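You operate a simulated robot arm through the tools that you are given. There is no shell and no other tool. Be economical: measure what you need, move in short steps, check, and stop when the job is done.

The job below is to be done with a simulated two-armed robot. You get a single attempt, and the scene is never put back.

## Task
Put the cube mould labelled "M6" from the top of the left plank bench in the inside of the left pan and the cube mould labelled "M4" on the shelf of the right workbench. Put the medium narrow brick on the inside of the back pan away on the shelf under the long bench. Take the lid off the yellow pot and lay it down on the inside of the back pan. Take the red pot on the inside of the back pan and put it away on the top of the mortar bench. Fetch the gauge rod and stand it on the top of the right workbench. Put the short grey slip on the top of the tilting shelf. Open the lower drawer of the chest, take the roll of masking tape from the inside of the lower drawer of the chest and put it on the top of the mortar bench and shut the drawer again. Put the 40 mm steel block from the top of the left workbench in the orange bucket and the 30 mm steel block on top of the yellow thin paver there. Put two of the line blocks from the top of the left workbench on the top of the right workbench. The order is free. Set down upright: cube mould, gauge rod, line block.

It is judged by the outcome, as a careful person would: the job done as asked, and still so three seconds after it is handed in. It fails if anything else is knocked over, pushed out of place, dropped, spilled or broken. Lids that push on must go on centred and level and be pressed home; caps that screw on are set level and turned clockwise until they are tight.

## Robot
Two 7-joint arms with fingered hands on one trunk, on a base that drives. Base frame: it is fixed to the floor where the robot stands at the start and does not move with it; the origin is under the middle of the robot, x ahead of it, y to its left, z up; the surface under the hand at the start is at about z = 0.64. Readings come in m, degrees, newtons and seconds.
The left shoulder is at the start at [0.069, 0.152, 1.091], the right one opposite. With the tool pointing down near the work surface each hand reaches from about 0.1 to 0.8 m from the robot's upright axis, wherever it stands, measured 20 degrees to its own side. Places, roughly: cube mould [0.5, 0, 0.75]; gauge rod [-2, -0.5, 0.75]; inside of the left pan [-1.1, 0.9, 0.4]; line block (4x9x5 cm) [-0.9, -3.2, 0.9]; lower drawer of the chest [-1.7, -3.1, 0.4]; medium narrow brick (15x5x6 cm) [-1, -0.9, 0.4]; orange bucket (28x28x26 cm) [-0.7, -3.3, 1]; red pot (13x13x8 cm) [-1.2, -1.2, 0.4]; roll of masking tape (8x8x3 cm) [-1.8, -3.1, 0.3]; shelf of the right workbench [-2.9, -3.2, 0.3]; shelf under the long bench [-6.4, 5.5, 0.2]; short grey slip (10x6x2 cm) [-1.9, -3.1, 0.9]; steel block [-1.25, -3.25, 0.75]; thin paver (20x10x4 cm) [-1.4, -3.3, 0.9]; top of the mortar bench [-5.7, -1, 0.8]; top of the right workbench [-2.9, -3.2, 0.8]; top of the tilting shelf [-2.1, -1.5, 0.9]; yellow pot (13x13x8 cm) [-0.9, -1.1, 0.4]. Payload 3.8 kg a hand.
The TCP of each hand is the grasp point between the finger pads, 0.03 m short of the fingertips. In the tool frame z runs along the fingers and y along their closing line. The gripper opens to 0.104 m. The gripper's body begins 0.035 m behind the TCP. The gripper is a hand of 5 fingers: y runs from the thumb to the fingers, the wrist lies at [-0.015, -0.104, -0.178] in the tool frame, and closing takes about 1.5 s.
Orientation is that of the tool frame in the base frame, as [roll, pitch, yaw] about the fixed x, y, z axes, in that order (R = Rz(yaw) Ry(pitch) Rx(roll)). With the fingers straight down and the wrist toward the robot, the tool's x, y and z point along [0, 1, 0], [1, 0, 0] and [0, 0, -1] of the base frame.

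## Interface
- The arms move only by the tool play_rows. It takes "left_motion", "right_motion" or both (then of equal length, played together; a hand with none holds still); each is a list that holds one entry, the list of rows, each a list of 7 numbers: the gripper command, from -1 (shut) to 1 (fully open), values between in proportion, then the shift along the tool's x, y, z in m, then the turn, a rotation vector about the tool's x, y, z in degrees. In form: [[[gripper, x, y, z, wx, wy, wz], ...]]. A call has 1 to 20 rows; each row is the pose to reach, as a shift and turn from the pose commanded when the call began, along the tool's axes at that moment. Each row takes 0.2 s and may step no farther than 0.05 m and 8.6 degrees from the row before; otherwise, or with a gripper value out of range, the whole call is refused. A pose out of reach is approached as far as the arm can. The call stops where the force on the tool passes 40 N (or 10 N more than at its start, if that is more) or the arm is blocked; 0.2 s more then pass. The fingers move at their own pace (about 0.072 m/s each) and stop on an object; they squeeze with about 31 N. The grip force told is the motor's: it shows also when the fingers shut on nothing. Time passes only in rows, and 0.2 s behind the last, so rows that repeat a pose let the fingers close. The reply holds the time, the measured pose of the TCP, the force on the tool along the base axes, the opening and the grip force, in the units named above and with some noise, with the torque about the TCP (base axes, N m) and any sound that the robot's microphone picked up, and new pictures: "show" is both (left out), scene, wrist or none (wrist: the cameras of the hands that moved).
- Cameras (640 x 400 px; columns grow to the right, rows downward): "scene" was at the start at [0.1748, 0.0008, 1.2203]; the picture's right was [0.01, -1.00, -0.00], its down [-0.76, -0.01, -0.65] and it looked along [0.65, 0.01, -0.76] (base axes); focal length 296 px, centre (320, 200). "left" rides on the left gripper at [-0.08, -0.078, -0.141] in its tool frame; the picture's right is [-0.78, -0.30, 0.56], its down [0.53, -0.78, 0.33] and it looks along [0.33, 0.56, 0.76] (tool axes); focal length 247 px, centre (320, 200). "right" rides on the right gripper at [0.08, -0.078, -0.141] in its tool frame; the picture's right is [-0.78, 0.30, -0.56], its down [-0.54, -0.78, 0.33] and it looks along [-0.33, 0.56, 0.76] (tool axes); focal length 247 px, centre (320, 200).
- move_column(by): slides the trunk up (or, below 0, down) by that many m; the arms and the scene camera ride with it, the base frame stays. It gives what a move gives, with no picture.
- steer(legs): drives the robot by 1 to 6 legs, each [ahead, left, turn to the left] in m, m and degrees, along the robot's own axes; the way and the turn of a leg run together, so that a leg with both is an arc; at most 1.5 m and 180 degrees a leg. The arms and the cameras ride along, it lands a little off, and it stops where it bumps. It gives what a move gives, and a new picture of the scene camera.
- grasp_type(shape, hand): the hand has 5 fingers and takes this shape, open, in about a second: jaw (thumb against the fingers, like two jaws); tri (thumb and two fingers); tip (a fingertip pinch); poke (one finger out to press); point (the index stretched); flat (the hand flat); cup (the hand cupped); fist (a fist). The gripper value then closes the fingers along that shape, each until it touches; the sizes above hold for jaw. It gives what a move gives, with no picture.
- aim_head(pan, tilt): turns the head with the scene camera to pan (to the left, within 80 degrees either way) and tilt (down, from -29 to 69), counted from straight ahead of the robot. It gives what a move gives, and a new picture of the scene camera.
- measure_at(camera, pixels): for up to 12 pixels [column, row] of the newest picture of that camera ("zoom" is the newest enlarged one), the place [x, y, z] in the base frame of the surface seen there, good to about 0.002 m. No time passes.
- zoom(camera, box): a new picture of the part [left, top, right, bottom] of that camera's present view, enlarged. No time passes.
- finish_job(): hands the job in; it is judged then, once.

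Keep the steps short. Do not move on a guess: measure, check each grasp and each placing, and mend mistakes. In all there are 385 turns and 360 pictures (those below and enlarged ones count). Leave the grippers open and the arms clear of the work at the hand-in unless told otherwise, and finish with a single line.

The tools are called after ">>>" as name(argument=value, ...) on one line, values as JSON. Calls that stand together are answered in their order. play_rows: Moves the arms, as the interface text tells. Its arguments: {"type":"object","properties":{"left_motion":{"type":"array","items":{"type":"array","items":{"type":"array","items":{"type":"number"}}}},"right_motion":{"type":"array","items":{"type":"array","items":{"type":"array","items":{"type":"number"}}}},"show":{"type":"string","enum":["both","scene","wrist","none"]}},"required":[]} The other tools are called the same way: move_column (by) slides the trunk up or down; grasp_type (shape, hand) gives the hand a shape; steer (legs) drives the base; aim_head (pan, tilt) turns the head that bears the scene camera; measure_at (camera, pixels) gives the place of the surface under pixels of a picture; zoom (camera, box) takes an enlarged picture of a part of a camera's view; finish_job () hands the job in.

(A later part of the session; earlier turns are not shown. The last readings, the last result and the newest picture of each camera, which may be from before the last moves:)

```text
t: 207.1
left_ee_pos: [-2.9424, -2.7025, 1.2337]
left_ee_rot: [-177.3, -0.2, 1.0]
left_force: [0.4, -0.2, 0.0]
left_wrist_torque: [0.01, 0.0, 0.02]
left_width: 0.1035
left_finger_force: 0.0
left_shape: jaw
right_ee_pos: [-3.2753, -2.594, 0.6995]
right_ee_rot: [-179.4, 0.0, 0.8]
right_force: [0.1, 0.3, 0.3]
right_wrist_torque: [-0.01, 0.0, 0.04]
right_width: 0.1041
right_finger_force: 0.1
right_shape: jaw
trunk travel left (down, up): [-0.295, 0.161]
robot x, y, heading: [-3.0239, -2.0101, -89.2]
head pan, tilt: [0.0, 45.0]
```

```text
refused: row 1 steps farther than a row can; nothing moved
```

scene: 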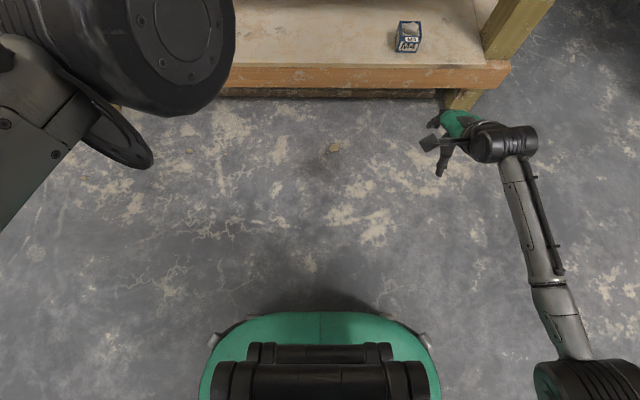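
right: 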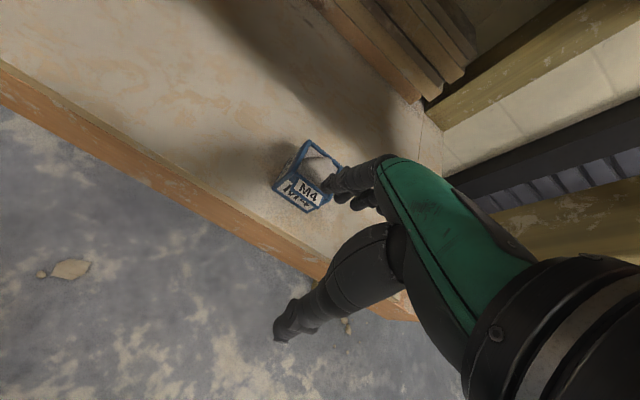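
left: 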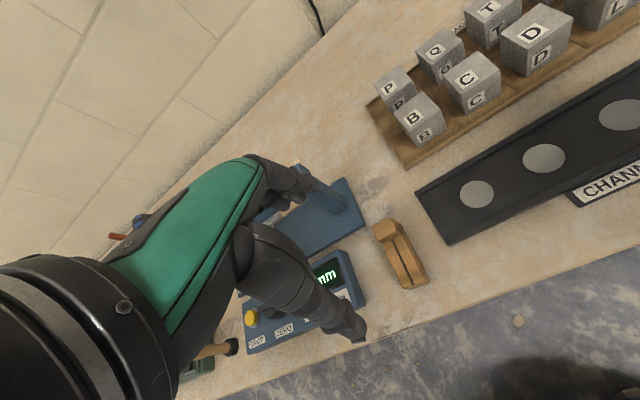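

M4 is upright. I redo the right-hand raise with smaller steps and slide left toward the slips' rack.

>>> play_rows(right_motion=[[[1, 0, 0, -0.045, 0, 0, 0], [1, 0, -0.01, -0.09, 0, 0, 0], [1, 0, -0.02, -0.135, 0, 0, 0], [1, 0, -0.03, -0.18, 0, 0, 0], [1, 0, -0.04, -0.225, 0, 0, 0], [1, 0, -0.05, -0.27, 0, 0, 0], [1, 0, -0.05, -0.315, 0, 0, 0], [1, 0, -0.05, -0.36, 0, 0, 0], [1, 0, -0.05, -0.4, 0, 0, 0], [1, 0, -0.05, -0.44, 0, 0, 0]]], show="none")

>>> steer(legs=[[0, 1.2, -0.8], [0.3, 0, 0]])

```text
t: 209.3
left_ee_pos: [-2.9416, -2.702, 1.2334]
left_ee_rot: [-177.3, -0.2, 0.9]
left_force: [0.1, -0.5, 0.6]
left_wrist_torque: [0.01, 0.01, 0.03]
left_width: 0.1041
left_finger_force: 0.2
left_shape: jaw
right_ee_pos: [-3.2768, -2.5501, 1.1413]
right_ee_rot: [-179.6, -0.1, 0.8]
right_force: [-0.9, -0.1, 0.1]
right_wrist_torque: [0.04, 0.0, 0.03]
right_width: 0.104
right_finger_force: 0.1
right_shape: jaw
trunk travel left (down, up): [-0.295, 0.161]
robot x, y, heading: [-3.0285, -2.012, -89.1]
head pan, tilt: [0.0, 45.0]
```

```text
t: 217.1
left_ee_pos: [-1.7748, -3.0132, 1.2357]
left_ee_rot: [-177.4, -0.2, -1.1]
left_force: [0.4, -0.8, -0.4]
left_wrist_torque: [-0.05, 0.03, 0.02]
left_width: 0.1037
left_finger_force: 0.1
left_shape: jaw
right_ee_pos: [-2.1037, -2.8483, 1.1421]
right_ee_rot: [-179.7, 0.1, -1.2]
right_force: [-0.4, 1.5, -0.3]
right_wrist_torque: [0.03, -0.01, 0.03]
right_width: 0.104
right_finger_force: 0.2
right_shape: jaw
trunk travel left (down, up): [-0.295, 0.161]
robot x, y, heading: [-1.8348, -2.3197, -91.4]
head pan, tilt: [0.0, 45.0]
```

scene: 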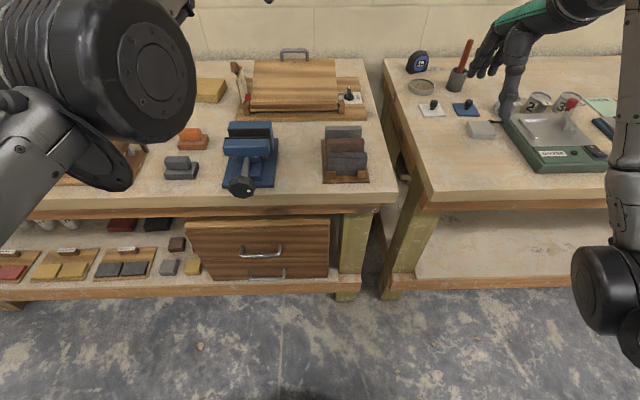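

The slip rack is at (345,150), the chest with two drawers below at (260,250). I zoom on the rack and measure.

>>> zoom(camera="scene", box=[300, 105, 400, 195])

>>> zoom(camera="scene", box=[150, 190, 350, 300])

```text
4.44 times, centred on (350, 150) of scene
```

zoom: 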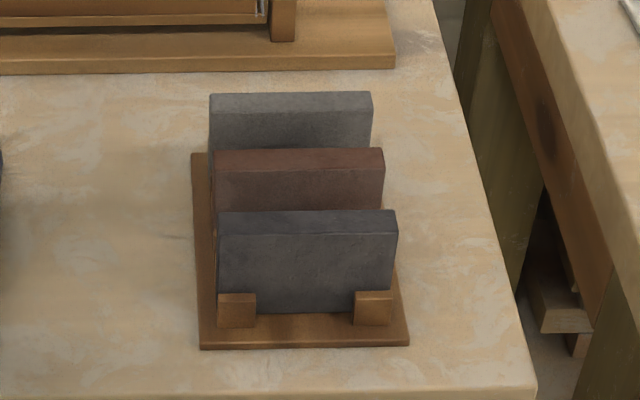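

```text
3.20 times, centred on (250, 245) of scene
```

zoom: 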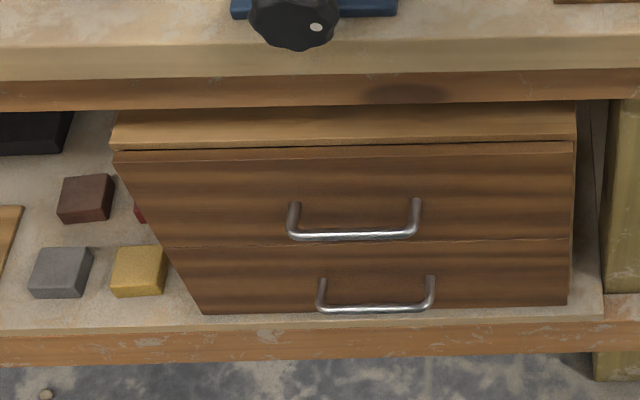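

The rear slip is the grey one (middle brown, front charcoal). I measure it.

>>> measure_at(camera="scene", pixels=[[349, 128], [383, 128], [366, 128], [349, 132], [383, 132], [366, 143], [366, 156], [350, 175], [330, 183], [392, 183], [366, 133]])

>>> measure_at(camera="zoom", pixels=[[295, 232], [413, 232], [355, 236], [323, 305], [430, 303], [375, 310], [320, 280], [375, 295], [400, 270], [570, 280], [230, 300], [375, 325]])

```text
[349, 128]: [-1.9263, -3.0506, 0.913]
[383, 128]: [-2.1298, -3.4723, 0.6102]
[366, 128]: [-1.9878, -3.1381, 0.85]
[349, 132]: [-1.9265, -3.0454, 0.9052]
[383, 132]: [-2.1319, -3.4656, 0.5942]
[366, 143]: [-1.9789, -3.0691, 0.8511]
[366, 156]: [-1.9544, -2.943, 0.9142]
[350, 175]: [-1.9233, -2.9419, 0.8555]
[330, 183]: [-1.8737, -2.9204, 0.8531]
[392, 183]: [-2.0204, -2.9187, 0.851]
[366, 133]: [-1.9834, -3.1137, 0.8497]
```

```text
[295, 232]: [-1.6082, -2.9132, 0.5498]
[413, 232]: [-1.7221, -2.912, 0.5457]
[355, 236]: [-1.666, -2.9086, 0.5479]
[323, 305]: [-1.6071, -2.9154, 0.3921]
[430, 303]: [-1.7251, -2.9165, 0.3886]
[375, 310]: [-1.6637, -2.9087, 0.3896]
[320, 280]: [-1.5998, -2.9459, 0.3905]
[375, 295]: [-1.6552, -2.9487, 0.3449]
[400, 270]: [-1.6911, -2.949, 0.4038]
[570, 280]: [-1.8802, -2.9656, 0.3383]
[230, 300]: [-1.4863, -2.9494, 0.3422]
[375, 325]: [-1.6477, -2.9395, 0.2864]
```

I measure the rear slip in detail.

>>> measure_at(camera="scene", pixels=[[327, 128], [335, 128], [343, 127], [360, 127], [343, 129], [343, 131], [343, 140], [360, 140], [343, 154], [352, 126]])

```text
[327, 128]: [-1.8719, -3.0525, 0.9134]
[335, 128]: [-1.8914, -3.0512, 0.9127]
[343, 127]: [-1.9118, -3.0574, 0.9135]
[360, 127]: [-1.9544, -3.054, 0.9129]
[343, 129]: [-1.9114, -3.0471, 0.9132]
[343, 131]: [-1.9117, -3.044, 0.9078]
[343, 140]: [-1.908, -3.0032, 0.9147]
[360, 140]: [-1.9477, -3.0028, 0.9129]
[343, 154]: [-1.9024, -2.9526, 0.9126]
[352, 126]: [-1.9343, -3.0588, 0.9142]
```

Grey slip: x −1.87…−1.96, y −3.044…−3.064, top 0.914; 3 cm gap to the brown slip for the thumb. I drive 0.15 m ahead and bring the right hand above it.

>>> steer(legs=[[0.15, 0, 1.4]])

>>> play_rows(right_motion=[[[0.5, 0.045, 0.01, 0, 0, 0, 0], [0, 0.09, 0.02, 0, 0, 0, 0], [-0.05, 0.135, 0.03, 0, 0, 0, 0], [-0.05, 0.18, 0.04, 0, 0, 0, 0], [-0.05, 0.18, 0.04, 0.04, 0, 0, 0], [-0.05, 0.18, 0.04, 0.08, 0, 0, 0], [-0.05, 0.18, 0.04, 0.12, 0, 0, 0], [-0.05, 0.18, 0.04, 0.15, 0, 0, 0]]], show="both")

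```text
t: 218.4
left_ee_pos: [-1.7579, -3.1598, 1.2366]
left_ee_rot: [-177.5, -0.2, 0.3]
left_force: [-0.5, 0.6, 0.7]
left_wrist_torque: [0.04, 0.04, -0.01]
left_width: 0.1039
left_finger_force: 0.1
left_shape: jaw
right_ee_pos: [-2.0903, -3.0048, 1.1421]
right_ee_rot: [-179.7, 0.0, 0.2]
right_force: [-0.3, -0.1, -0.8]
right_wrist_torque: [-0.01, 0.0, 0.0]
right_width: 0.1042
right_finger_force: 0.0
right_shape: jaw
trunk travel left (down, up): [-0.295, 0.161]
robot x, y, heading: [-1.8389, -2.4756, -90.1]
head pan, tilt: [0.0, 45.0]
```

scene: 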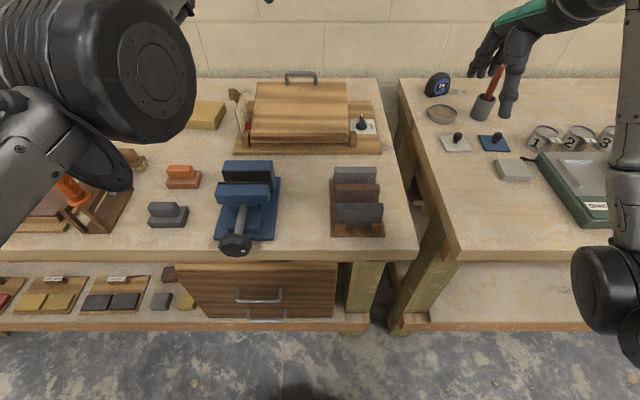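

```text
t: 220.2
left_ee_pos: [-1.7579, -3.1623, 1.2347]
left_ee_rot: [-177.3, -0.2, 0.3]
left_force: [-0.1, -1.1, -0.2]
left_wrist_torque: [0.0, -0.03, -0.01]
left_width: 0.104
left_finger_force: 0.0
left_shape: jaw
right_ee_pos: [-1.914, -3.0421, 0.9946]
right_ee_rot: [-179.7, 0.0, 0.2]
right_force: [-0.3, -0.1, 0.3]
right_wrist_torque: [0.02, 0.03, -0.01]
right_width: 0.0496
right_finger_force: 0.1
right_shape: jaw
trunk travel left (down, up): [-0.295, 0.161]
robot x, y, heading: [-1.8362, -2.4718, -89.9]
head pan, tilt: [0.0, 45.0]
```

scene: 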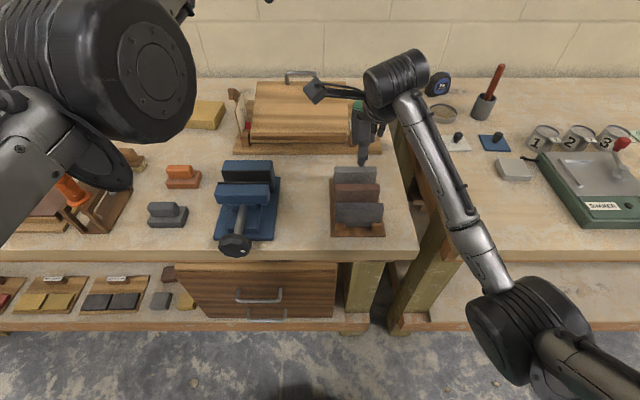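
right: 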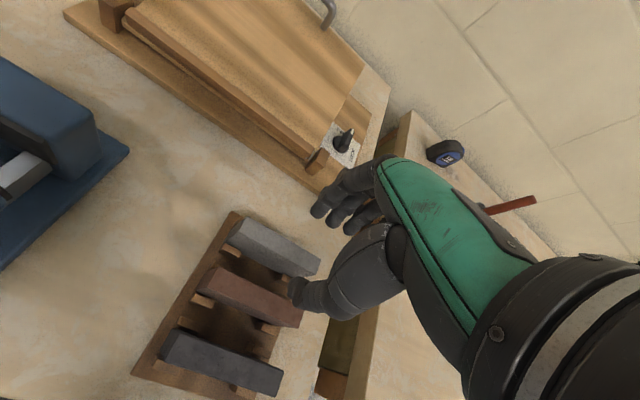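

I narrow the opening to ~4 cm, shift 1.5 cm back and descend so the fingertips overlap the slip by 2.5 cm, then close.

>>> play_rows(right_motion=[[[-0.25, 0, 0.008, 0, 0, 0, 0], [-0.25, 0, 0.015, 0, 0, 0, 0], [-0.25, 0, 0.015, 0.025, 0, 0, 0], [-0.25, 0, 0.015, 0.05, 0, 0, 0], [-0.25, 0, 0.015, 0.065, 0, 0, 0], [-0.25, 0, 0.015, 0.077, 0, 0, 0], [-1, 0, 0.015, 0.077, 0, 0, 0], [-1, 0, 0.015, 0.077, 0, 0, 0], [-1, 0, 0.015, 0.077, 0, 0, 0], [-1, 0, 0.015, 0.077, 0, 0, 0]]], show="wrist")

```text
t: 222.4
left_ee_pos: [-1.7591, -3.1626, 1.2356]
left_ee_rot: [-177.4, -0.2, 0.3]
left_force: [1.0, -0.3, 0.0]
left_wrist_torque: [-0.01, -0.02, 0.0]
left_width: 0.1037
left_finger_force: 0.0
left_shape: jaw
right_ee_pos: [-1.9108, -3.0615, 0.9145]
right_ee_rot: [-179.6, 0.0, 0.2]
right_force: [-0.4, 0.4, 0.2]
right_wrist_torque: [0.02, -0.03, 0.12]
right_width: 0.0131
right_finger_force: 31.1
right_shape: jaw
trunk travel left (down, up): [-0.295, 0.161]
robot x, y, heading: [-1.8343, -2.4704, -89.7]
head pan, tilt: [0.0, 45.0]
```

right: 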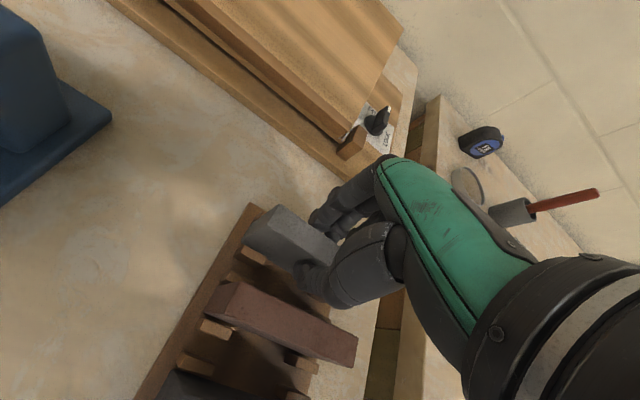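

Gripped. Lift straight up.

>>> play_rows(right_motion=[[[-1, 0, 0, -0.02, 0, 0, 0], [-1, 0, 0, -0.05, 0, 0, 0], [-1, 0, 0, -0.09, 0, 0, 0], [-1, 0, 0, -0.13, 0, 0, 0], [-1, 0, 0, -0.17, 0, 0, 0], [-1, 0, -0.03, -0.21, 0, 0, 0]]], show="both")

```text
t: 223.8
left_ee_pos: [-1.758, -3.1619, 1.2365]
left_ee_rot: [-177.4, -0.2, 0.5]
left_force: [-1.0, 0.2, 0.3]
left_wrist_torque: [-0.01, 0.01, -0.02]
left_width: 0.1039
left_finger_force: 0.1
left_shape: jaw
right_ee_pos: [-1.9122, -3.03, 1.1283]
right_ee_rot: [-179.6, 0.0, 0.2]
right_force: [0.6, 0.9, -1.9]
right_wrist_torque: [-0.03, 0.03, -0.01]
right_width: 0.0129
right_finger_force: 31.3
right_shape: jaw
trunk travel left (down, up): [-0.295, 0.161]
robot x, y, heading: [-1.8342, -2.4703, -89.9]
head pan, tilt: [0.0, 45.0]
```

scene: 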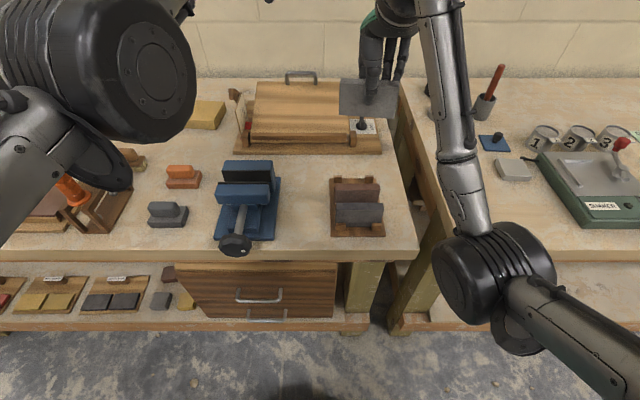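
right: 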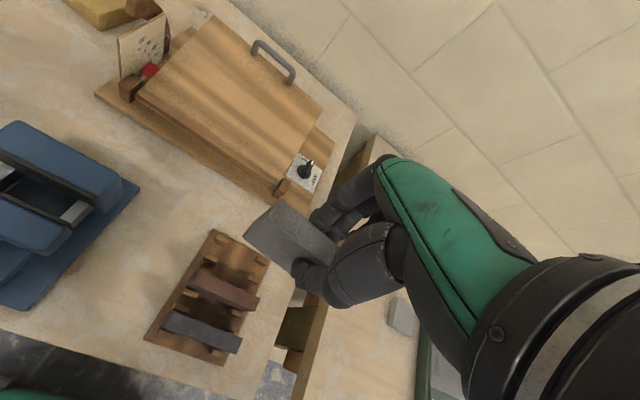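

I raise the right hand more for clearance above the pump and handles, then slide left to line block B.

>>> play_rows(right_motion=[[[-1, 0, -0.02, -0.04, 0, 0, 0], [-1, 0, -0.04, -0.08, 0, 0, 0], [-1, 0, -0.06, -0.11, 0, 0, 0]]], show="none")

>>> steer(legs=[[0, 0.8, 0], [0.13, 0, 0]])

```text
t: 224.7
left_ee_pos: [-1.7588, -3.165, 1.2339]
left_ee_rot: [-177.3, -0.4, 0.4]
left_force: [-0.4, -0.3, -1.0]
left_wrist_torque: [0.04, -0.03, -0.02]
left_width: 0.1039
left_finger_force: 0.1
left_shape: jaw
right_ee_pos: [-1.9129, -3.0279, 1.2011]
right_ee_rot: [-179.7, -0.1, 0.2]
right_force: [0.1, 0.3, -2.7]
right_wrist_torque: [0.0, -0.01, 0.01]
right_width: 0.0128
right_finger_force: 30.8
right_shape: jaw
right hand out of reach, approached as far as the arm can: row 2, 3
trunk travel left (down, up): [-0.295, 0.161]
robot x, y, heading: [-1.8318, -2.476, -89.9]
head pan, tilt: [0.0, 45.0]
```

```text
t: 229.9
left_ee_pos: [-0.9513, -3.2897, 1.2361]
left_ee_rot: [-177.4, -0.2, 0.3]
left_force: [-0.1, -0.6, 0.7]
left_wrist_torque: [0.0, 0.03, 0.02]
left_width: 0.1037
left_finger_force: 0.2
left_shape: jaw
right_ee_pos: [-1.1036, -3.1531, 1.2025]
right_ee_rot: [-179.8, 0.0, 0.2]
right_force: [-0.4, 0.2, -1.0]
right_wrist_torque: [-0.01, 0.01, 0.0]
right_width: 0.0123
right_finger_force: 31.8
right_shape: jaw
trunk travel left (down, up): [-0.295, 0.161]
robot x, y, heading: [-1.0273, -2.6019, -90.2]
head pan, tilt: [0.0, 45.0]
```

scene: 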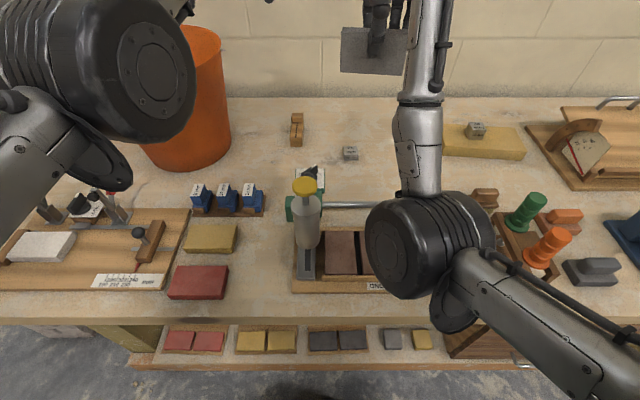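

>>> zoom(camera="scene", box=[260, 100, 340, 160])

```text
6.67 times, centred on (300, 130) of scene
```

zoom: 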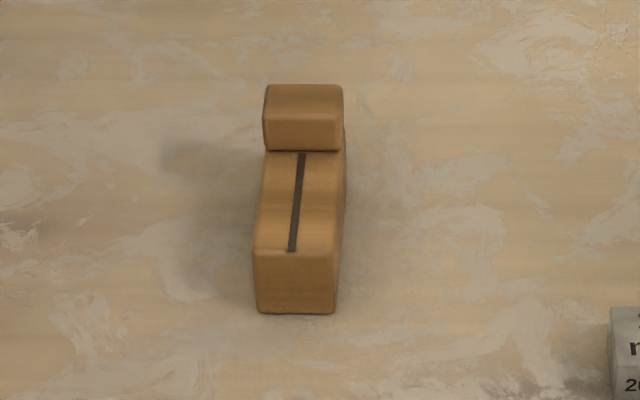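

>>> measure_at(camera="zoom", pixels=[[268, 90], [340, 90], [304, 88], [258, 245], [336, 250], [297, 305], [297, 200], [304, 115]])

```text
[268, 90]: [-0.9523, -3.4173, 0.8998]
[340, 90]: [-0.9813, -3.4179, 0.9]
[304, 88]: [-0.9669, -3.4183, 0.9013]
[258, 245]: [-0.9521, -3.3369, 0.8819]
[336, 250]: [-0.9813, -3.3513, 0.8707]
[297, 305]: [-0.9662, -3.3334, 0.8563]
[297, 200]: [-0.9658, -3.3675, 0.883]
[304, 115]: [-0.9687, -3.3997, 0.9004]
```

Block B: centre (−0.967,−3.377). I drive 5 cm nearer and go down over it to z≈0.95.

>>> steer(legs=[[0.05, -0.02, 0]])

>>> play_rows(left_motion=[[[1, 0.004, 0.018, 0.02, -2.6, 0, 0], [1, 0.004, 0.037, 0.06, -2.6, 0, 0], [1, 0.004, 0.037, 0.1, -2.6, 0, 0], [1, 0.004, 0.037, 0.14, -2.6, 0, 0], [1, 0.004, 0.037, 0.18, -2.6, 0, 0], [1, 0.004, 0.037, 0.22, -2.6, 0, 0], [1, 0.004, 0.037, 0.26, -2.6, 0, 0], [1, 0.004, 0.037, 0.285, -2.6, 0, 0]]], show="both")

```text
t: 231.0
left_ee_pos: [-0.9734, -3.3426, 1.2317]
left_ee_rot: [-177.1, -0.2, 0.5]
left_force: [0.5, -1.2, -0.4]
left_wrist_torque: [0.03, -0.02, -0.04]
left_width: 0.1038
left_finger_force: 0.1
left_shape: jaw
right_ee_pos: [-1.1275, -3.2077, 1.1977]
right_ee_rot: [-179.3, -0.1, 0.1]
right_force: [-0.2, -0.7, -2.2]
right_wrist_torque: [0.05, -0.03, 0.01]
right_width: 0.0133
right_finger_force: 30.4
right_shape: jaw
trunk travel left (down, up): [-0.295, 0.161]
robot x, y, heading: [-1.0477, -2.6473, -90.0]
head pan, tilt: [0.0, 45.0]
stopped in leg 1: the robot was blocked; the commanded pose is now the measured one
```

scene: 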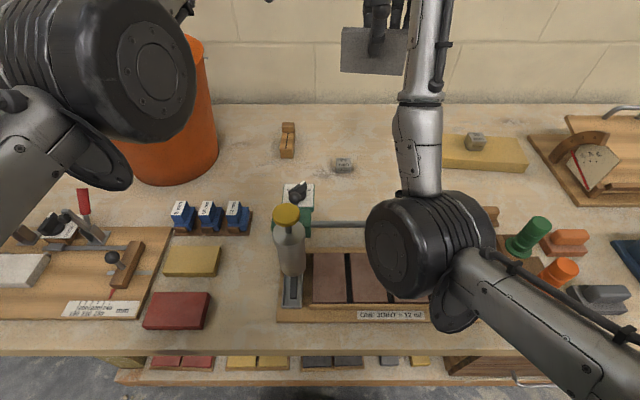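

```text
t: 232.8
left_ee_pos: [-0.9643, -3.3659, 0.9508]
left_ee_rot: [180.0, -0.2, 0.4]
left_force: [-0.2, -0.5, 0.3]
left_wrist_torque: [0.0, 0.05, 0.05]
left_width: 0.1039
left_finger_force: 0.0
left_shape: jaw
right_ee_pos: [-1.1228, -3.2024, 1.2018]
right_ee_rot: [-179.7, 0.1, 0.2]
right_force: [-0.3, -0.2, -1.0]
right_wrist_torque: [-0.04, -0.03, 0.0]
right_width: 0.0126
right_finger_force: 31.0
right_shape: jaw
trunk travel left (down, up): [-0.295, 0.161]
robot x, y, heading: [-1.0502, -2.6442, -90.2]
head pan, tilt: [0.0, 45.0]
```

scene: 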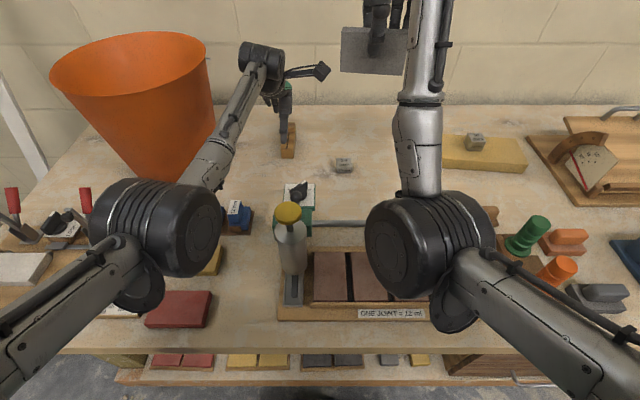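
left: 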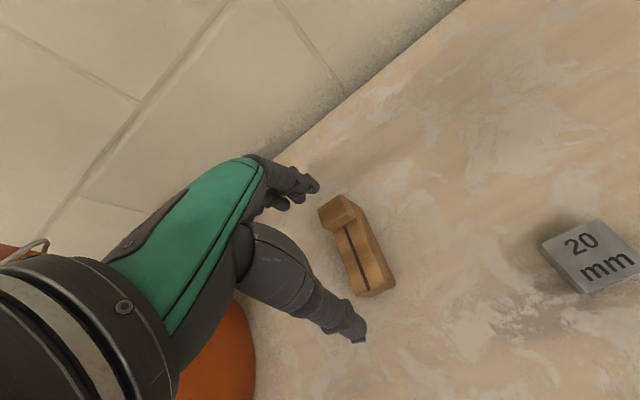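

Aligned (base just touched its limit; I won't go closer). A 1 cm shift, descend, close and lift.

>>> play_rows(left_motion=[[[1, -0.003, 0.011, 0, 0, 0, 0], [1, -0.003, 0.011, 0.03, 0, 0, 0], [1, -0.003, 0.011, 0.055, 0, 0, 0], [1, -0.003, 0.011, 0.067, 0, 0, 0], [-1, -0.003, 0.011, 0.067, 0, 0, 0], [-1, -0.003, 0.011, 0.067, 0, 0, 0], [-1, -0.003, 0.011, 0.067, 0, 0, 0], [-1, -0.003, 0.011, 0.067, 0, 0, 0], [-1, -0.003, 0.011, 0.04, 0, 0, 0], [-1, -0.003, 0.011, 0, 0, 0, 0], [-1, -0.003, 0.011, -0.04, 0, 0, 0]]], show="wrist")

```text
t: 235.2
left_ee_pos: [-0.969, -3.373, 0.988]
left_ee_rot: [-179.9, -0.3, 0.4]
left_force: [-0.1, -0.4, -1.0]
left_wrist_torque: [-0.01, 0.0, -0.02]
left_width: 0.0825
left_finger_force: 30.8
left_shape: jaw
left hand out of reach, approached as far as the arm can: row 4
right_ee_pos: [-1.1241, -3.2014, 1.2003]
right_ee_rot: [-179.7, 0.0, 0.2]
right_force: [0.5, 0.2, -1.7]
right_wrist_torque: [-0.02, 0.01, -0.03]
right_width: 0.0129
right_finger_force: 31.4
right_shape: jaw
trunk travel left (down, up): [-0.295, 0.161]
robot x, y, heading: [-1.0524, -2.6467, -89.9]
head pan, tilt: [0.0, 45.0]
```

left: 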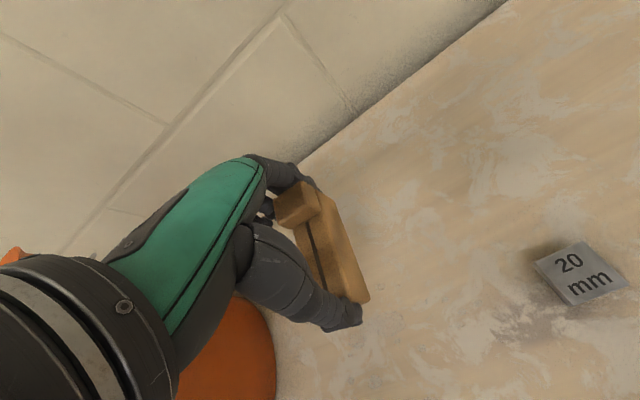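

Held. I raise it, draw back, leave the bench and go to x≈−2.1, then turn to view the tilting shelf.

>>> play_rows(left_motion=[[[-1, 0, 0, -0.045, 0, 0, 0], [-1, 0, 0, -0.09, 0, 0, 0], [-1, 0, -0.01, -0.135, 0, 0, 0], [-1, 0, -0.05, -0.155, 0, 0, 0], [-1, 0, -0.09, -0.165, 0, 0, 0], [-1, 0, -0.13, -0.165, 0, 0, 0], [-1, 0, -0.17, -0.165, 0, 0, 0], [-1, 0, -0.21, -0.165, 0, 0, 0]]], show="none")

>>> steer(legs=[[-0.4, 0, 0], [0, -1.0, 0], [0, 0, -90]])

>>> aim_head(pan=-60, tilt=25)

```text
t: 237.0
left_ee_pos: [-0.9736, -3.1639, 1.1519]
left_ee_rot: [179.8, -0.4, 0.4]
left_force: [-0.3, 0.2, 0.0]
left_wrist_torque: [0.0, -0.03, -0.03]
left_width: 0.0823
left_finger_force: 30.7
left_shape: jaw
left hand out of reach, approached as far as the arm can: row 8
right_ee_pos: [-1.1264, -3.2022, 1.2021]
right_ee_rot: [-179.8, -0.1, 0.2]
right_force: [-0.5, 0.8, -2.7]
right_wrist_torque: [-0.02, -0.04, 0.03]
right_width: 0.0129
right_finger_force: 30.9
right_shape: jaw
trunk travel left (down, up): [-0.295, 0.161]
robot x, y, heading: [-1.0527, -2.6512, -89.7]
head pan, tilt: [0.0, 45.0]
```

```text
t: 248.1
left_ee_pos: [-2.5933, -2.3142, 1.1514]
left_ee_rot: [179.7, -0.1, -90.9]
left_force: [0.0, -0.1, -1.0]
left_wrist_torque: [-0.01, -0.01, 0.0]
left_width: 0.0822
left_finger_force: 31.1
left_shape: jaw
right_ee_pos: [-2.627, -2.163, 1.2015]
right_ee_rot: [-179.6, -0.1, -91.1]
right_force: [0.0, 0.2, -1.6]
right_wrist_torque: [-0.02, 0.0, 0.02]
right_width: 0.0126
right_finger_force: 31.0
right_shape: jaw
trunk travel left (down, up): [-0.295, 0.161]
robot x, y, heading: [-2.0711, -2.2523, 178.7]
head pan, tilt: [0.0, 45.0]
```

scene: 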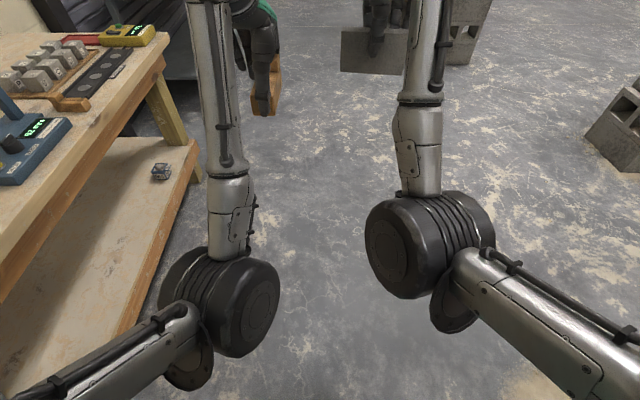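

```text
t: 249.4
left_ee_pos: [-2.5929, -2.3153, 1.1512]
left_ee_rot: [179.8, -0.2, -90.8]
left_force: [0.9, 0.6, -0.4]
left_wrist_torque: [-0.05, 0.0, 0.03]
left_width: 0.0823
left_finger_force: 31.4
left_shape: jaw
right_ee_pos: [-2.6244, -2.1622, 1.201]
right_ee_rot: [-179.7, 0.0, -91.1]
right_force: [0.1, -0.2, -2.0]
right_wrist_torque: [-0.01, 0.01, 0.01]
right_width: 0.0128
right_finger_force: 31.3
right_shape: jaw
trunk travel left (down, up): [-0.295, 0.161]
robot x, y, heading: [-2.073, -2.2519, 178.9]
head pan, tilt: [-60.0, 25.0]
```

scene: 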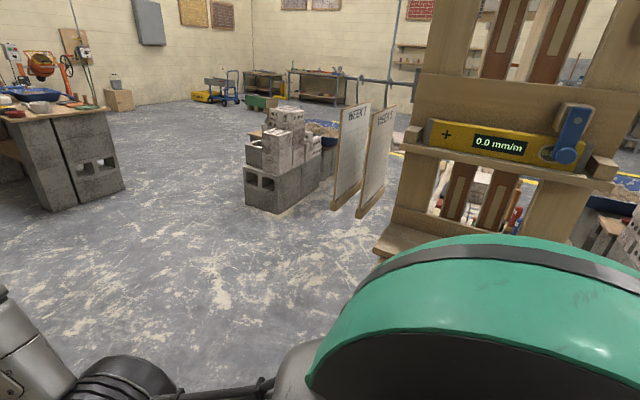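

I measure the shelf structure and the hanging boards before turning.

>>> measure_at(camera="scene", pixels=[[400, 240], [380, 250], [360, 210], [345, 120], [385, 180], [500, 145], [570, 140], [600, 170], [410, 150], [430, 140], [425, 190], [590, 205]])

>>> zoom(camera="scene", box=[320, 50, 640, 260])

```text
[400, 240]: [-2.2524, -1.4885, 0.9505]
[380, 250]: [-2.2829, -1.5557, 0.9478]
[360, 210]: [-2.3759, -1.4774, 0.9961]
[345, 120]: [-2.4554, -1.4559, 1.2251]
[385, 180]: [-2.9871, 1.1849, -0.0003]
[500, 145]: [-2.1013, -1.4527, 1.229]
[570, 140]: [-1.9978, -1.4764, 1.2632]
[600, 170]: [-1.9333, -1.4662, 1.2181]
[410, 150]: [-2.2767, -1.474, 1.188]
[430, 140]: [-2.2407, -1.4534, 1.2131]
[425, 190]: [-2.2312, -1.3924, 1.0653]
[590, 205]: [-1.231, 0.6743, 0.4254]
```

```text
1.90 times, centred on (480, 155) of scene
```

zoom: 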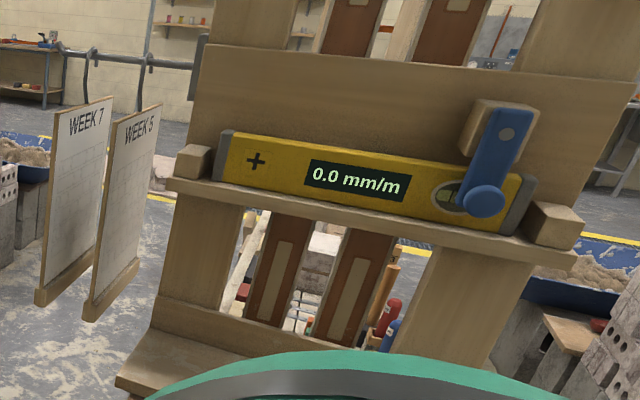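

The shelf board is at z≈0.95 below a ledge with a level. I turn right to face it squarely (hands stay well clear) and look.

>>> steer(legs=[[0, 0, -89]])

>>> aim_head(pan=0, tilt=15)

```text
t: 253.5
left_ee_pos: [-2.163, -1.7337, 1.1509]
left_ee_rot: [179.8, -0.2, -178.0]
left_force: [-0.7, 0.3, -1.9]
left_wrist_torque: [0.04, 0.01, 0.02]
left_width: 0.0826
left_finger_force: 31.1
left_shape: jaw
right_ee_pos: [-2.0111, -1.6923, 1.1999]
right_ee_rot: [-179.7, 0.0, -178.2]
right_force: [0.0, -0.1, -2.0]
right_wrist_torque: [-0.02, 0.0, 0.01]
right_width: 0.0126
right_finger_force: 31.6
right_shape: jaw
trunk travel left (down, up): [-0.295, 0.161]
robot x, y, heading: [-2.0722, -2.2477, 91.7]
head pan, tilt: [-60.0, 25.0]
```

scene: 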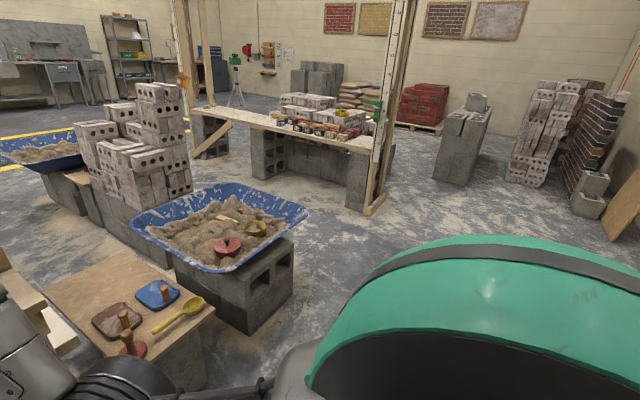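

```text
t: 254.8
left_ee_pos: [-2.1646, -1.7335, 1.1504]
left_ee_rot: [179.7, -0.2, -178.1]
left_force: [-0.3, 0.0, -0.1]
left_wrist_torque: [-0.02, -0.01, 0.01]
left_width: 0.0826
left_finger_force: 30.9
left_shape: jaw
right_ee_pos: [-2.0118, -1.6912, 1.2019]
right_ee_rot: [-179.7, 0.0, -178.2]
right_force: [-0.8, -0.3, -2.5]
right_wrist_torque: [0.04, -0.02, -0.01]
right_width: 0.0124
right_finger_force: 31.2
right_shape: jaw
trunk travel left (down, up): [-0.295, 0.161]
robot x, y, heading: [-2.0742, -2.2496, 91.4]
head pan, tilt: [0.0, 15.0]
```

scene: 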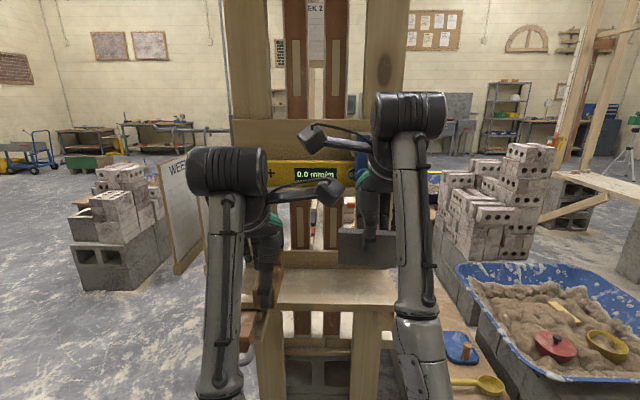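

The arms hide the shelf. I spread them and look down at it.

>>> play_rows(left_motion=[[[-1, 0.045, 0, 0, 0, 0, 0], [-1, 0.09, 0, 0, 0, 0, 0], [-1, 0.135, 0, 0, 0, 0, 0], [-1, 0.18, -0.02, 0, 0, 0, 0], [-1, 0.22, -0.03, 0, 0, 0, 0]]], right_motion=[[[-1, -0.045, 0, 0, 0, 0, 0], [-1, -0.09, 0, 0, 0, 0, 0], [-1, -0.135, 0, 0, 0, 0, 0], [-1, -0.18, -0.02, 0, 0, 0, 0], [-1, -0.22, -0.03, 0, 0, 0, 0]]], show="none")

>>> aim_head(pan=0, tilt=30)

>>> zoom(camera="scene", box=[220, 80, 440, 260])

```text
t: 256.0
left_ee_pos: [-2.3838, -1.7639, 1.1452]
left_ee_rot: [179.7, -0.4, -178.1]
left_force: [0.6, -0.1, -0.9]
left_wrist_torque: [0.0, -0.04, 0.03]
left_width: 0.0821
left_finger_force: 31.0
left_shape: jaw
left hand out of reach, approached as far as the arm can: row 4, 5
right_ee_pos: [-1.7868, -1.7144, 1.2008]
right_ee_rot: [-179.6, 0.0, -178.2]
right_force: [0.2, -0.1, -1.6]
right_wrist_torque: [0.02, 0.0, 0.01]
right_width: 0.0124
right_finger_force: 30.8
right_shape: jaw
trunk travel left (down, up): [-0.295, 0.161]
robot x, y, heading: [-2.0749, -2.253, 91.7]
head pan, tilt: [0.0, 15.0]
```

```text
t: 256.8
left_ee_pos: [-2.3846, -1.7636, 1.1456]
left_ee_rot: [179.8, -0.2, -178.1]
left_force: [-0.3, -0.6, -0.4]
left_wrist_torque: [0.04, -0.01, 0.05]
left_width: 0.0824
left_finger_force: 31.3
left_shape: jaw
right_ee_pos: [-1.789, -1.7137, 1.2009]
right_ee_rot: [-179.7, -0.1, -178.2]
right_force: [-1.0, -0.6, -3.1]
right_wrist_torque: [0.01, 0.01, 0.02]
right_width: 0.0123
right_finger_force: 31.1
right_shape: jaw
trunk travel left (down, up): [-0.295, 0.161]
robot x, y, heading: [-2.0755, -2.2467, 91.6]
head pan, tilt: [0.0, 30.0]
```

scene: 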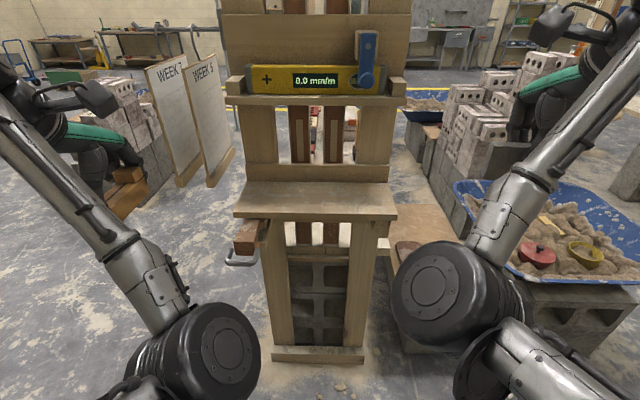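

```text
2.22 times, centred on (330, 170) of scene
```

zoom: 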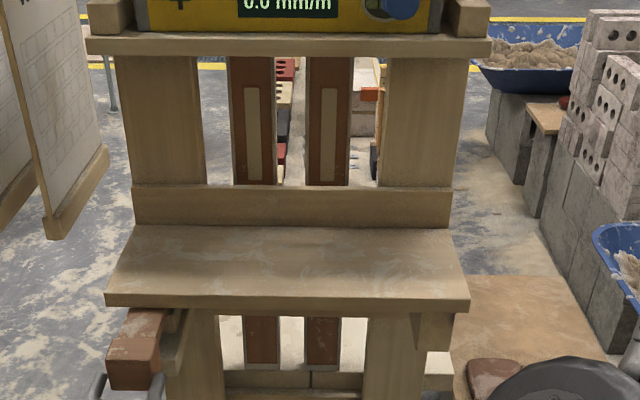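

The shelf top is a clear board with a peg/handle under its left. I measure its corners.

>>> measure_at(camera="zoom", pixels=[[108, 292], [465, 298], [140, 230], [448, 233], [290, 294], [290, 232], [290, 265], [290, 205], [290, 50], [130, 350], [285, 302]])

```text
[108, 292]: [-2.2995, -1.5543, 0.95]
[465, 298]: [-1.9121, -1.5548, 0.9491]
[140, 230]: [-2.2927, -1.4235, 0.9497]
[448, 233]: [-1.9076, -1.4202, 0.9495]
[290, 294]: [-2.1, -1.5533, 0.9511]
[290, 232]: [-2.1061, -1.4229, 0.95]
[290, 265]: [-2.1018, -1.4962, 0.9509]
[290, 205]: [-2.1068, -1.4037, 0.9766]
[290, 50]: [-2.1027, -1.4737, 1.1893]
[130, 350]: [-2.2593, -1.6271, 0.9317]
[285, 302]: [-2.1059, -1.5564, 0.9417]
```

Shelf: z=0.95, x −2.30…−1.91, y −1.554…−1.41, level. I'll lay the slip flat: swing the right hand to x≈−2.1 in front of the shelf and tip the hand 60° forward.

>>> play_rows(right_motion=[[[-1, 0.044, -0.008, 0, -7.5, 0, 0], [-1, 0.088, -0.016, 0, -15, 0, 0], [-1, 0.132, -0.024, 0, -22.5, 0, 0], [-1, 0.176, -0.032, 0, -30, 0, 0], [-1, 0.22, -0.036, 0.02, -37.5, 0, 0], [-1, 0.264, -0.036, 0.04, -45, 0, 0], [-1, 0.3, -0.036, 0.06, -52.5, 0, 0], [-1, 0.311, -0.036, 0.1, -60, 0, 0]]], show="both")

```text
t: 258.1
left_ee_pos: [-2.3857, -1.7646, 1.1472]
left_ee_rot: [179.8, -0.2, -177.9]
left_force: [0.1, -0.6, -1.4]
left_wrist_torque: [0.03, 0.0, -0.04]
left_width: 0.0822
left_finger_force: 31.1
left_shape: jaw
right_ee_pos: [-2.0078, -1.758, 1.2813]
right_ee_rot: [129.0, 0.9, -179.6]
right_force: [-0.3, 0.4, -2.0]
right_wrist_torque: [-0.06, -0.02, -0.01]
right_width: 0.0125
right_finger_force: 31.1
right_shape: jaw
trunk travel left (down, up): [-0.295, 0.161]
robot x, y, heading: [-2.0719, -2.2507, 91.6]
head pan, tilt: [0.0, 30.0]
stopped in row 6 (right hand): the arm was blocked; the commanded pose is now the measured one
```

scene: 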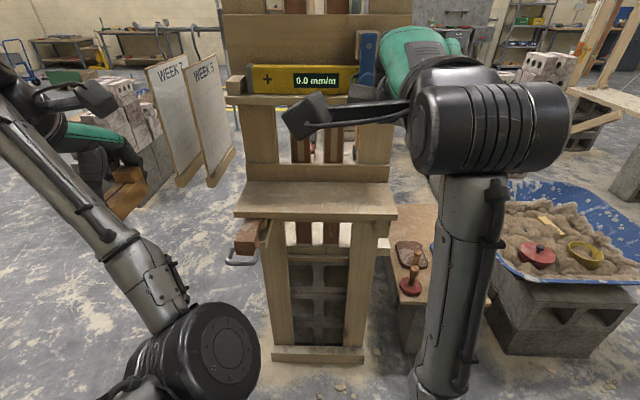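
right: 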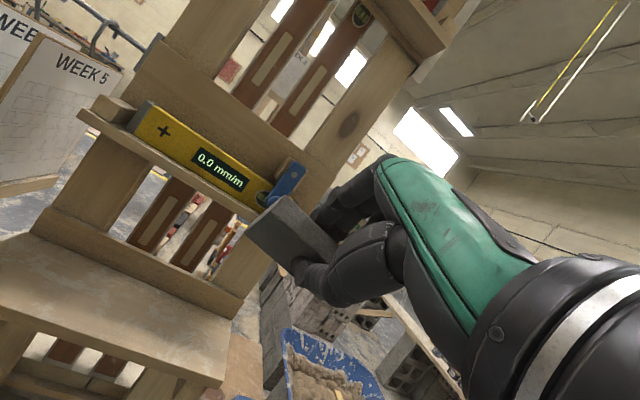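

It reached 51° before the joint limit, 25 cm clear of the frame. I first lower it straight down in front of the shelf to z≈1.03.

>>> play_rows(right_motion=[[[-1, 0.015, -0.03, 0.024, 0, 0, 0], [-1, 0.03, -0.06, 0.049, 0, 0, 0], [-1, 0.045, -0.09, 0.073, 0, 0, 0], [-1, 0.06, -0.12, 0.097, 0, 0, 0], [-1, 0.075, -0.15, 0.121, 0, 0, 0], [-1, 0.09, -0.18, 0.146, 0, 0, 0], [-1, 0.092, -0.195, 0.158, 0, 0, 0]]], show="scene")

```text
t: 259.4
left_ee_pos: [-2.3833, -1.765, 1.1446]
left_ee_rot: [179.8, -0.3, -178.0]
left_force: [-0.1, 0.4, -1.5]
left_wrist_torque: [0.04, 0.01, -0.03]
left_width: 0.0823
left_finger_force: 31.5
left_shape: jaw
right_ee_pos: [-2.0851, -1.7411, 1.1585]
right_ee_rot: [117.9, 1.7, -179.8]
right_force: [0.2, 0.1, -1.3]
right_wrist_torque: [-0.04, 0.0, 0.03]
right_width: 0.0125
right_finger_force: 31.0
right_shape: jaw
trunk travel left (down, up): [-0.295, 0.161]
robot x, y, heading: [-2.0702, -2.2502, 91.8]
head pan, tilt: [0.0, 30.0]
stopped in row 6 (right hand): the arm was blocked; the commanded pose is now the measured one
```

scene: 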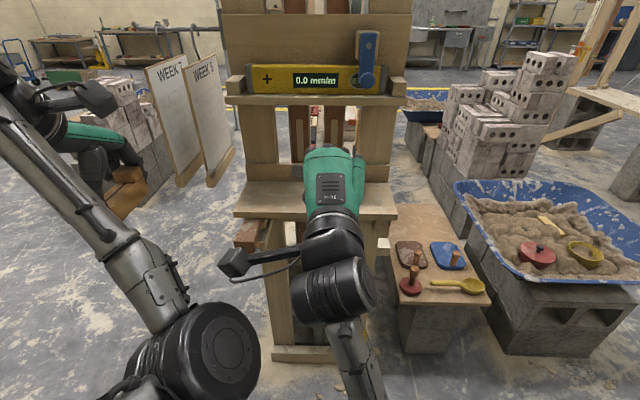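

Tilt is now 62°. I lower the trunk by 0.15 m to bring the hand near shelf height, still in front of the shelf.

>>> move_column(by=-0.14)

```text
t: 260.6
left_ee_pos: [-2.3853, -1.7436, 0.9867]
left_ee_rot: [-174.2, -0.5, -178.1]
left_force: [0.7, -0.3, -1.3]
left_wrist_torque: [0.0, 0.03, -0.03]
left_width: 0.0826
left_finger_force: 31.1
left_shape: jaw
right_ee_pos: [-2.094, -1.7029, 0.9875]
right_ee_rot: [122.3, 13.3, -178.9]
right_force: [1.4, -0.1, -1.3]
right_wrist_torque: [-0.05, 0.02, 0.04]
right_width: 0.0127
right_finger_force: 31.1
right_shape: jaw
trunk travel left (down, up): [-0.188, 0.268]
robot x, y, heading: [-2.0754, -2.2462, 91.8]
head pan, tilt: [0.0, 30.0]
stopped: the arm was blocked; the commanded pose is now the measured one
```

The arm is too folded this close. I back off 0.25 m, then extend the arm forward with a proper pose.

>>> steer(legs=[[-0.25, 0, -1.5]])

>>> play_rows(right_motion=[[[-1, 0, 0.03, 0.02, 0, 0, 0], [-1, 0, 0.06, 0.04, 0, 2, 0], [-1, 0, 0.09, 0.06, 0, 4, 0], [-1, 0, 0.11, 0.08, 0, 6, 0]]], show="none")

```text
t: 262.4
left_ee_pos: [-2.366, -1.9842, 0.9806]
left_ee_rot: [-174.0, -0.4, -179.6]
left_force: [-0.6, -0.8, -0.2]
left_wrist_torque: [0.01, 0.02, 0.02]
left_width: 0.0824
left_finger_force: 31.2
left_shape: jaw
right_ee_pos: [-2.0722, -1.9498, 1.002]
right_ee_rot: [119.7, 13.2, 178.5]
right_force: [-0.3, 0.6, -1.2]
right_wrist_torque: [-0.05, 0.0, 0.0]
right_width: 0.0125
right_finger_force: 31.3
right_shape: jaw
trunk travel left (down, up): [-0.188, 0.268]
robot x, y, heading: [-2.0699, -2.4952, 90.2]
head pan, tilt: [0.0, 30.0]
```

scene: 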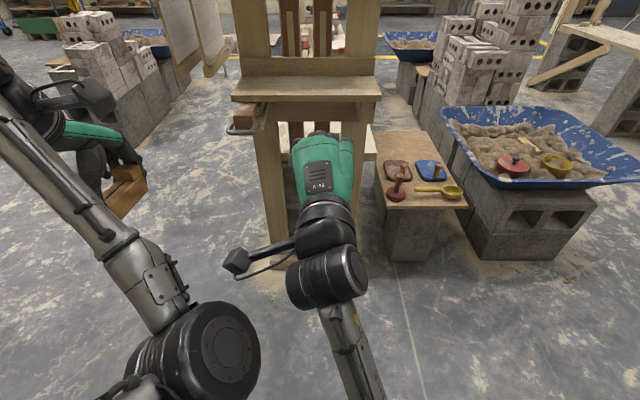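

```text
t: 263.1
left_ee_pos: [-2.3654, -1.9833, 0.9742]
left_ee_rot: [-173.6, -0.4, -179.7]
left_force: [-0.3, 0.2, -0.1]
left_wrist_torque: [-0.02, -0.01, 0.01]
left_width: 0.0824
left_finger_force: 31.3
left_shape: jaw
right_ee_pos: [-2.0585, -1.9126, 0.8949]
right_ee_rot: [132.7, 17.3, -177.1]
right_force: [0.0, 0.4, -1.6]
right_wrist_torque: [-0.05, -0.02, 0.0]
right_width: 0.0127
right_finger_force: 30.9
right_shape: jaw
trunk travel left (down, up): [-0.188, 0.268]
robot x, y, heading: [-2.0695, -2.4968, 89.9]
head pan, tilt: [0.0, 30.0]
stopped in row 3 (right hand): the arm was blocked; the commanded pose is now the measured one
```

That posture is awkward for the arm. I turn the hand back toward straight down while moving forward and up.

>>> play_rows(right_motion=[[[-1, 0, 0.02, -0.02, 8, 0, 0], [-1, 0, 0.04, -0.04, 16, 0, 0], [-1, 0, 0.06, -0.06, 24, 0, 0], [-1, 0, 0.08, -0.08, 32, 0, 0], [-1, 0, 0.09, -0.1, 40, 0, 0], [-1, 0, 0.1, -0.12, 46, 0, 0]]], show="none")

```text
t: 263.7
left_ee_pos: [-2.366, -1.9825, 0.9776]
left_ee_rot: [-173.7, -0.4, -179.7]
left_force: [0.4, 0.0, -1.2]
left_wrist_torque: [-0.01, 0.01, -0.01]
left_width: 0.0826
left_finger_force: 30.8
left_shape: jaw
right_ee_pos: [-2.028, -1.9118, 0.9009]
right_ee_rot: [149.1, 26.5, -178.1]
right_force: [-0.3, -0.7, -2.4]
right_wrist_torque: [0.0, 0.0, 0.0]
right_width: 0.0126
right_finger_force: 31.0
right_shape: jaw
trunk travel left (down, up): [-0.188, 0.268]
robot x, y, heading: [-2.0671, -2.4956, 89.9]
head pan, tilt: [0.0, 30.0]
stopped in row 3 (right hand): the arm was blocked; the commanded pose is now the measured one
```

I continue, moving the hand outward to its own side, which frees the wrist.

>>> play_rows(right_motion=[[[-1, -0.03, 0.02, -0.01, 5, 4, 0], [-1, -0.06, 0.04, -0.02, 10, 8, 0], [-1, -0.09, 0.06, -0.03, 15, 12, 0], [-1, -0.12, 0.08, -0.04, 20, 16, 0], [-1, -0.15, 0.1, -0.05, 25, 20, 0], [-1, -0.17, 0.12, -0.06, 30, 24, 0]]], show="scene")

```text
t: 265.1
left_ee_pos: [-2.3648, -1.9837, 0.9778]
left_ee_rot: [-173.8, -0.4, -179.7]
left_force: [-0.2, 0.9, -0.2]
left_wrist_torque: [-0.01, 0.0, 0.01]
left_width: 0.0826
left_finger_force: 31.1
left_shape: jaw
right_ee_pos: [-1.9297, -1.8365, 1.0786]
right_ee_rot: [-178.9, 3.6, -171.9]
right_force: [-1.1, -1.2, -1.5]
right_wrist_torque: [0.03, -0.01, 0.0]
right_width: 0.0122
right_finger_force: 31.0
right_shape: jaw
trunk travel left (down, up): [-0.188, 0.268]
robot x, y, heading: [-2.0721, -2.501, 90.2]
head pan, tilt: [0.0, 30.0]
```

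scene: 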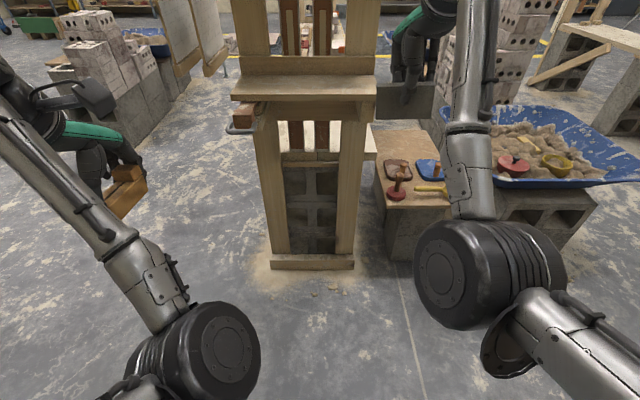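

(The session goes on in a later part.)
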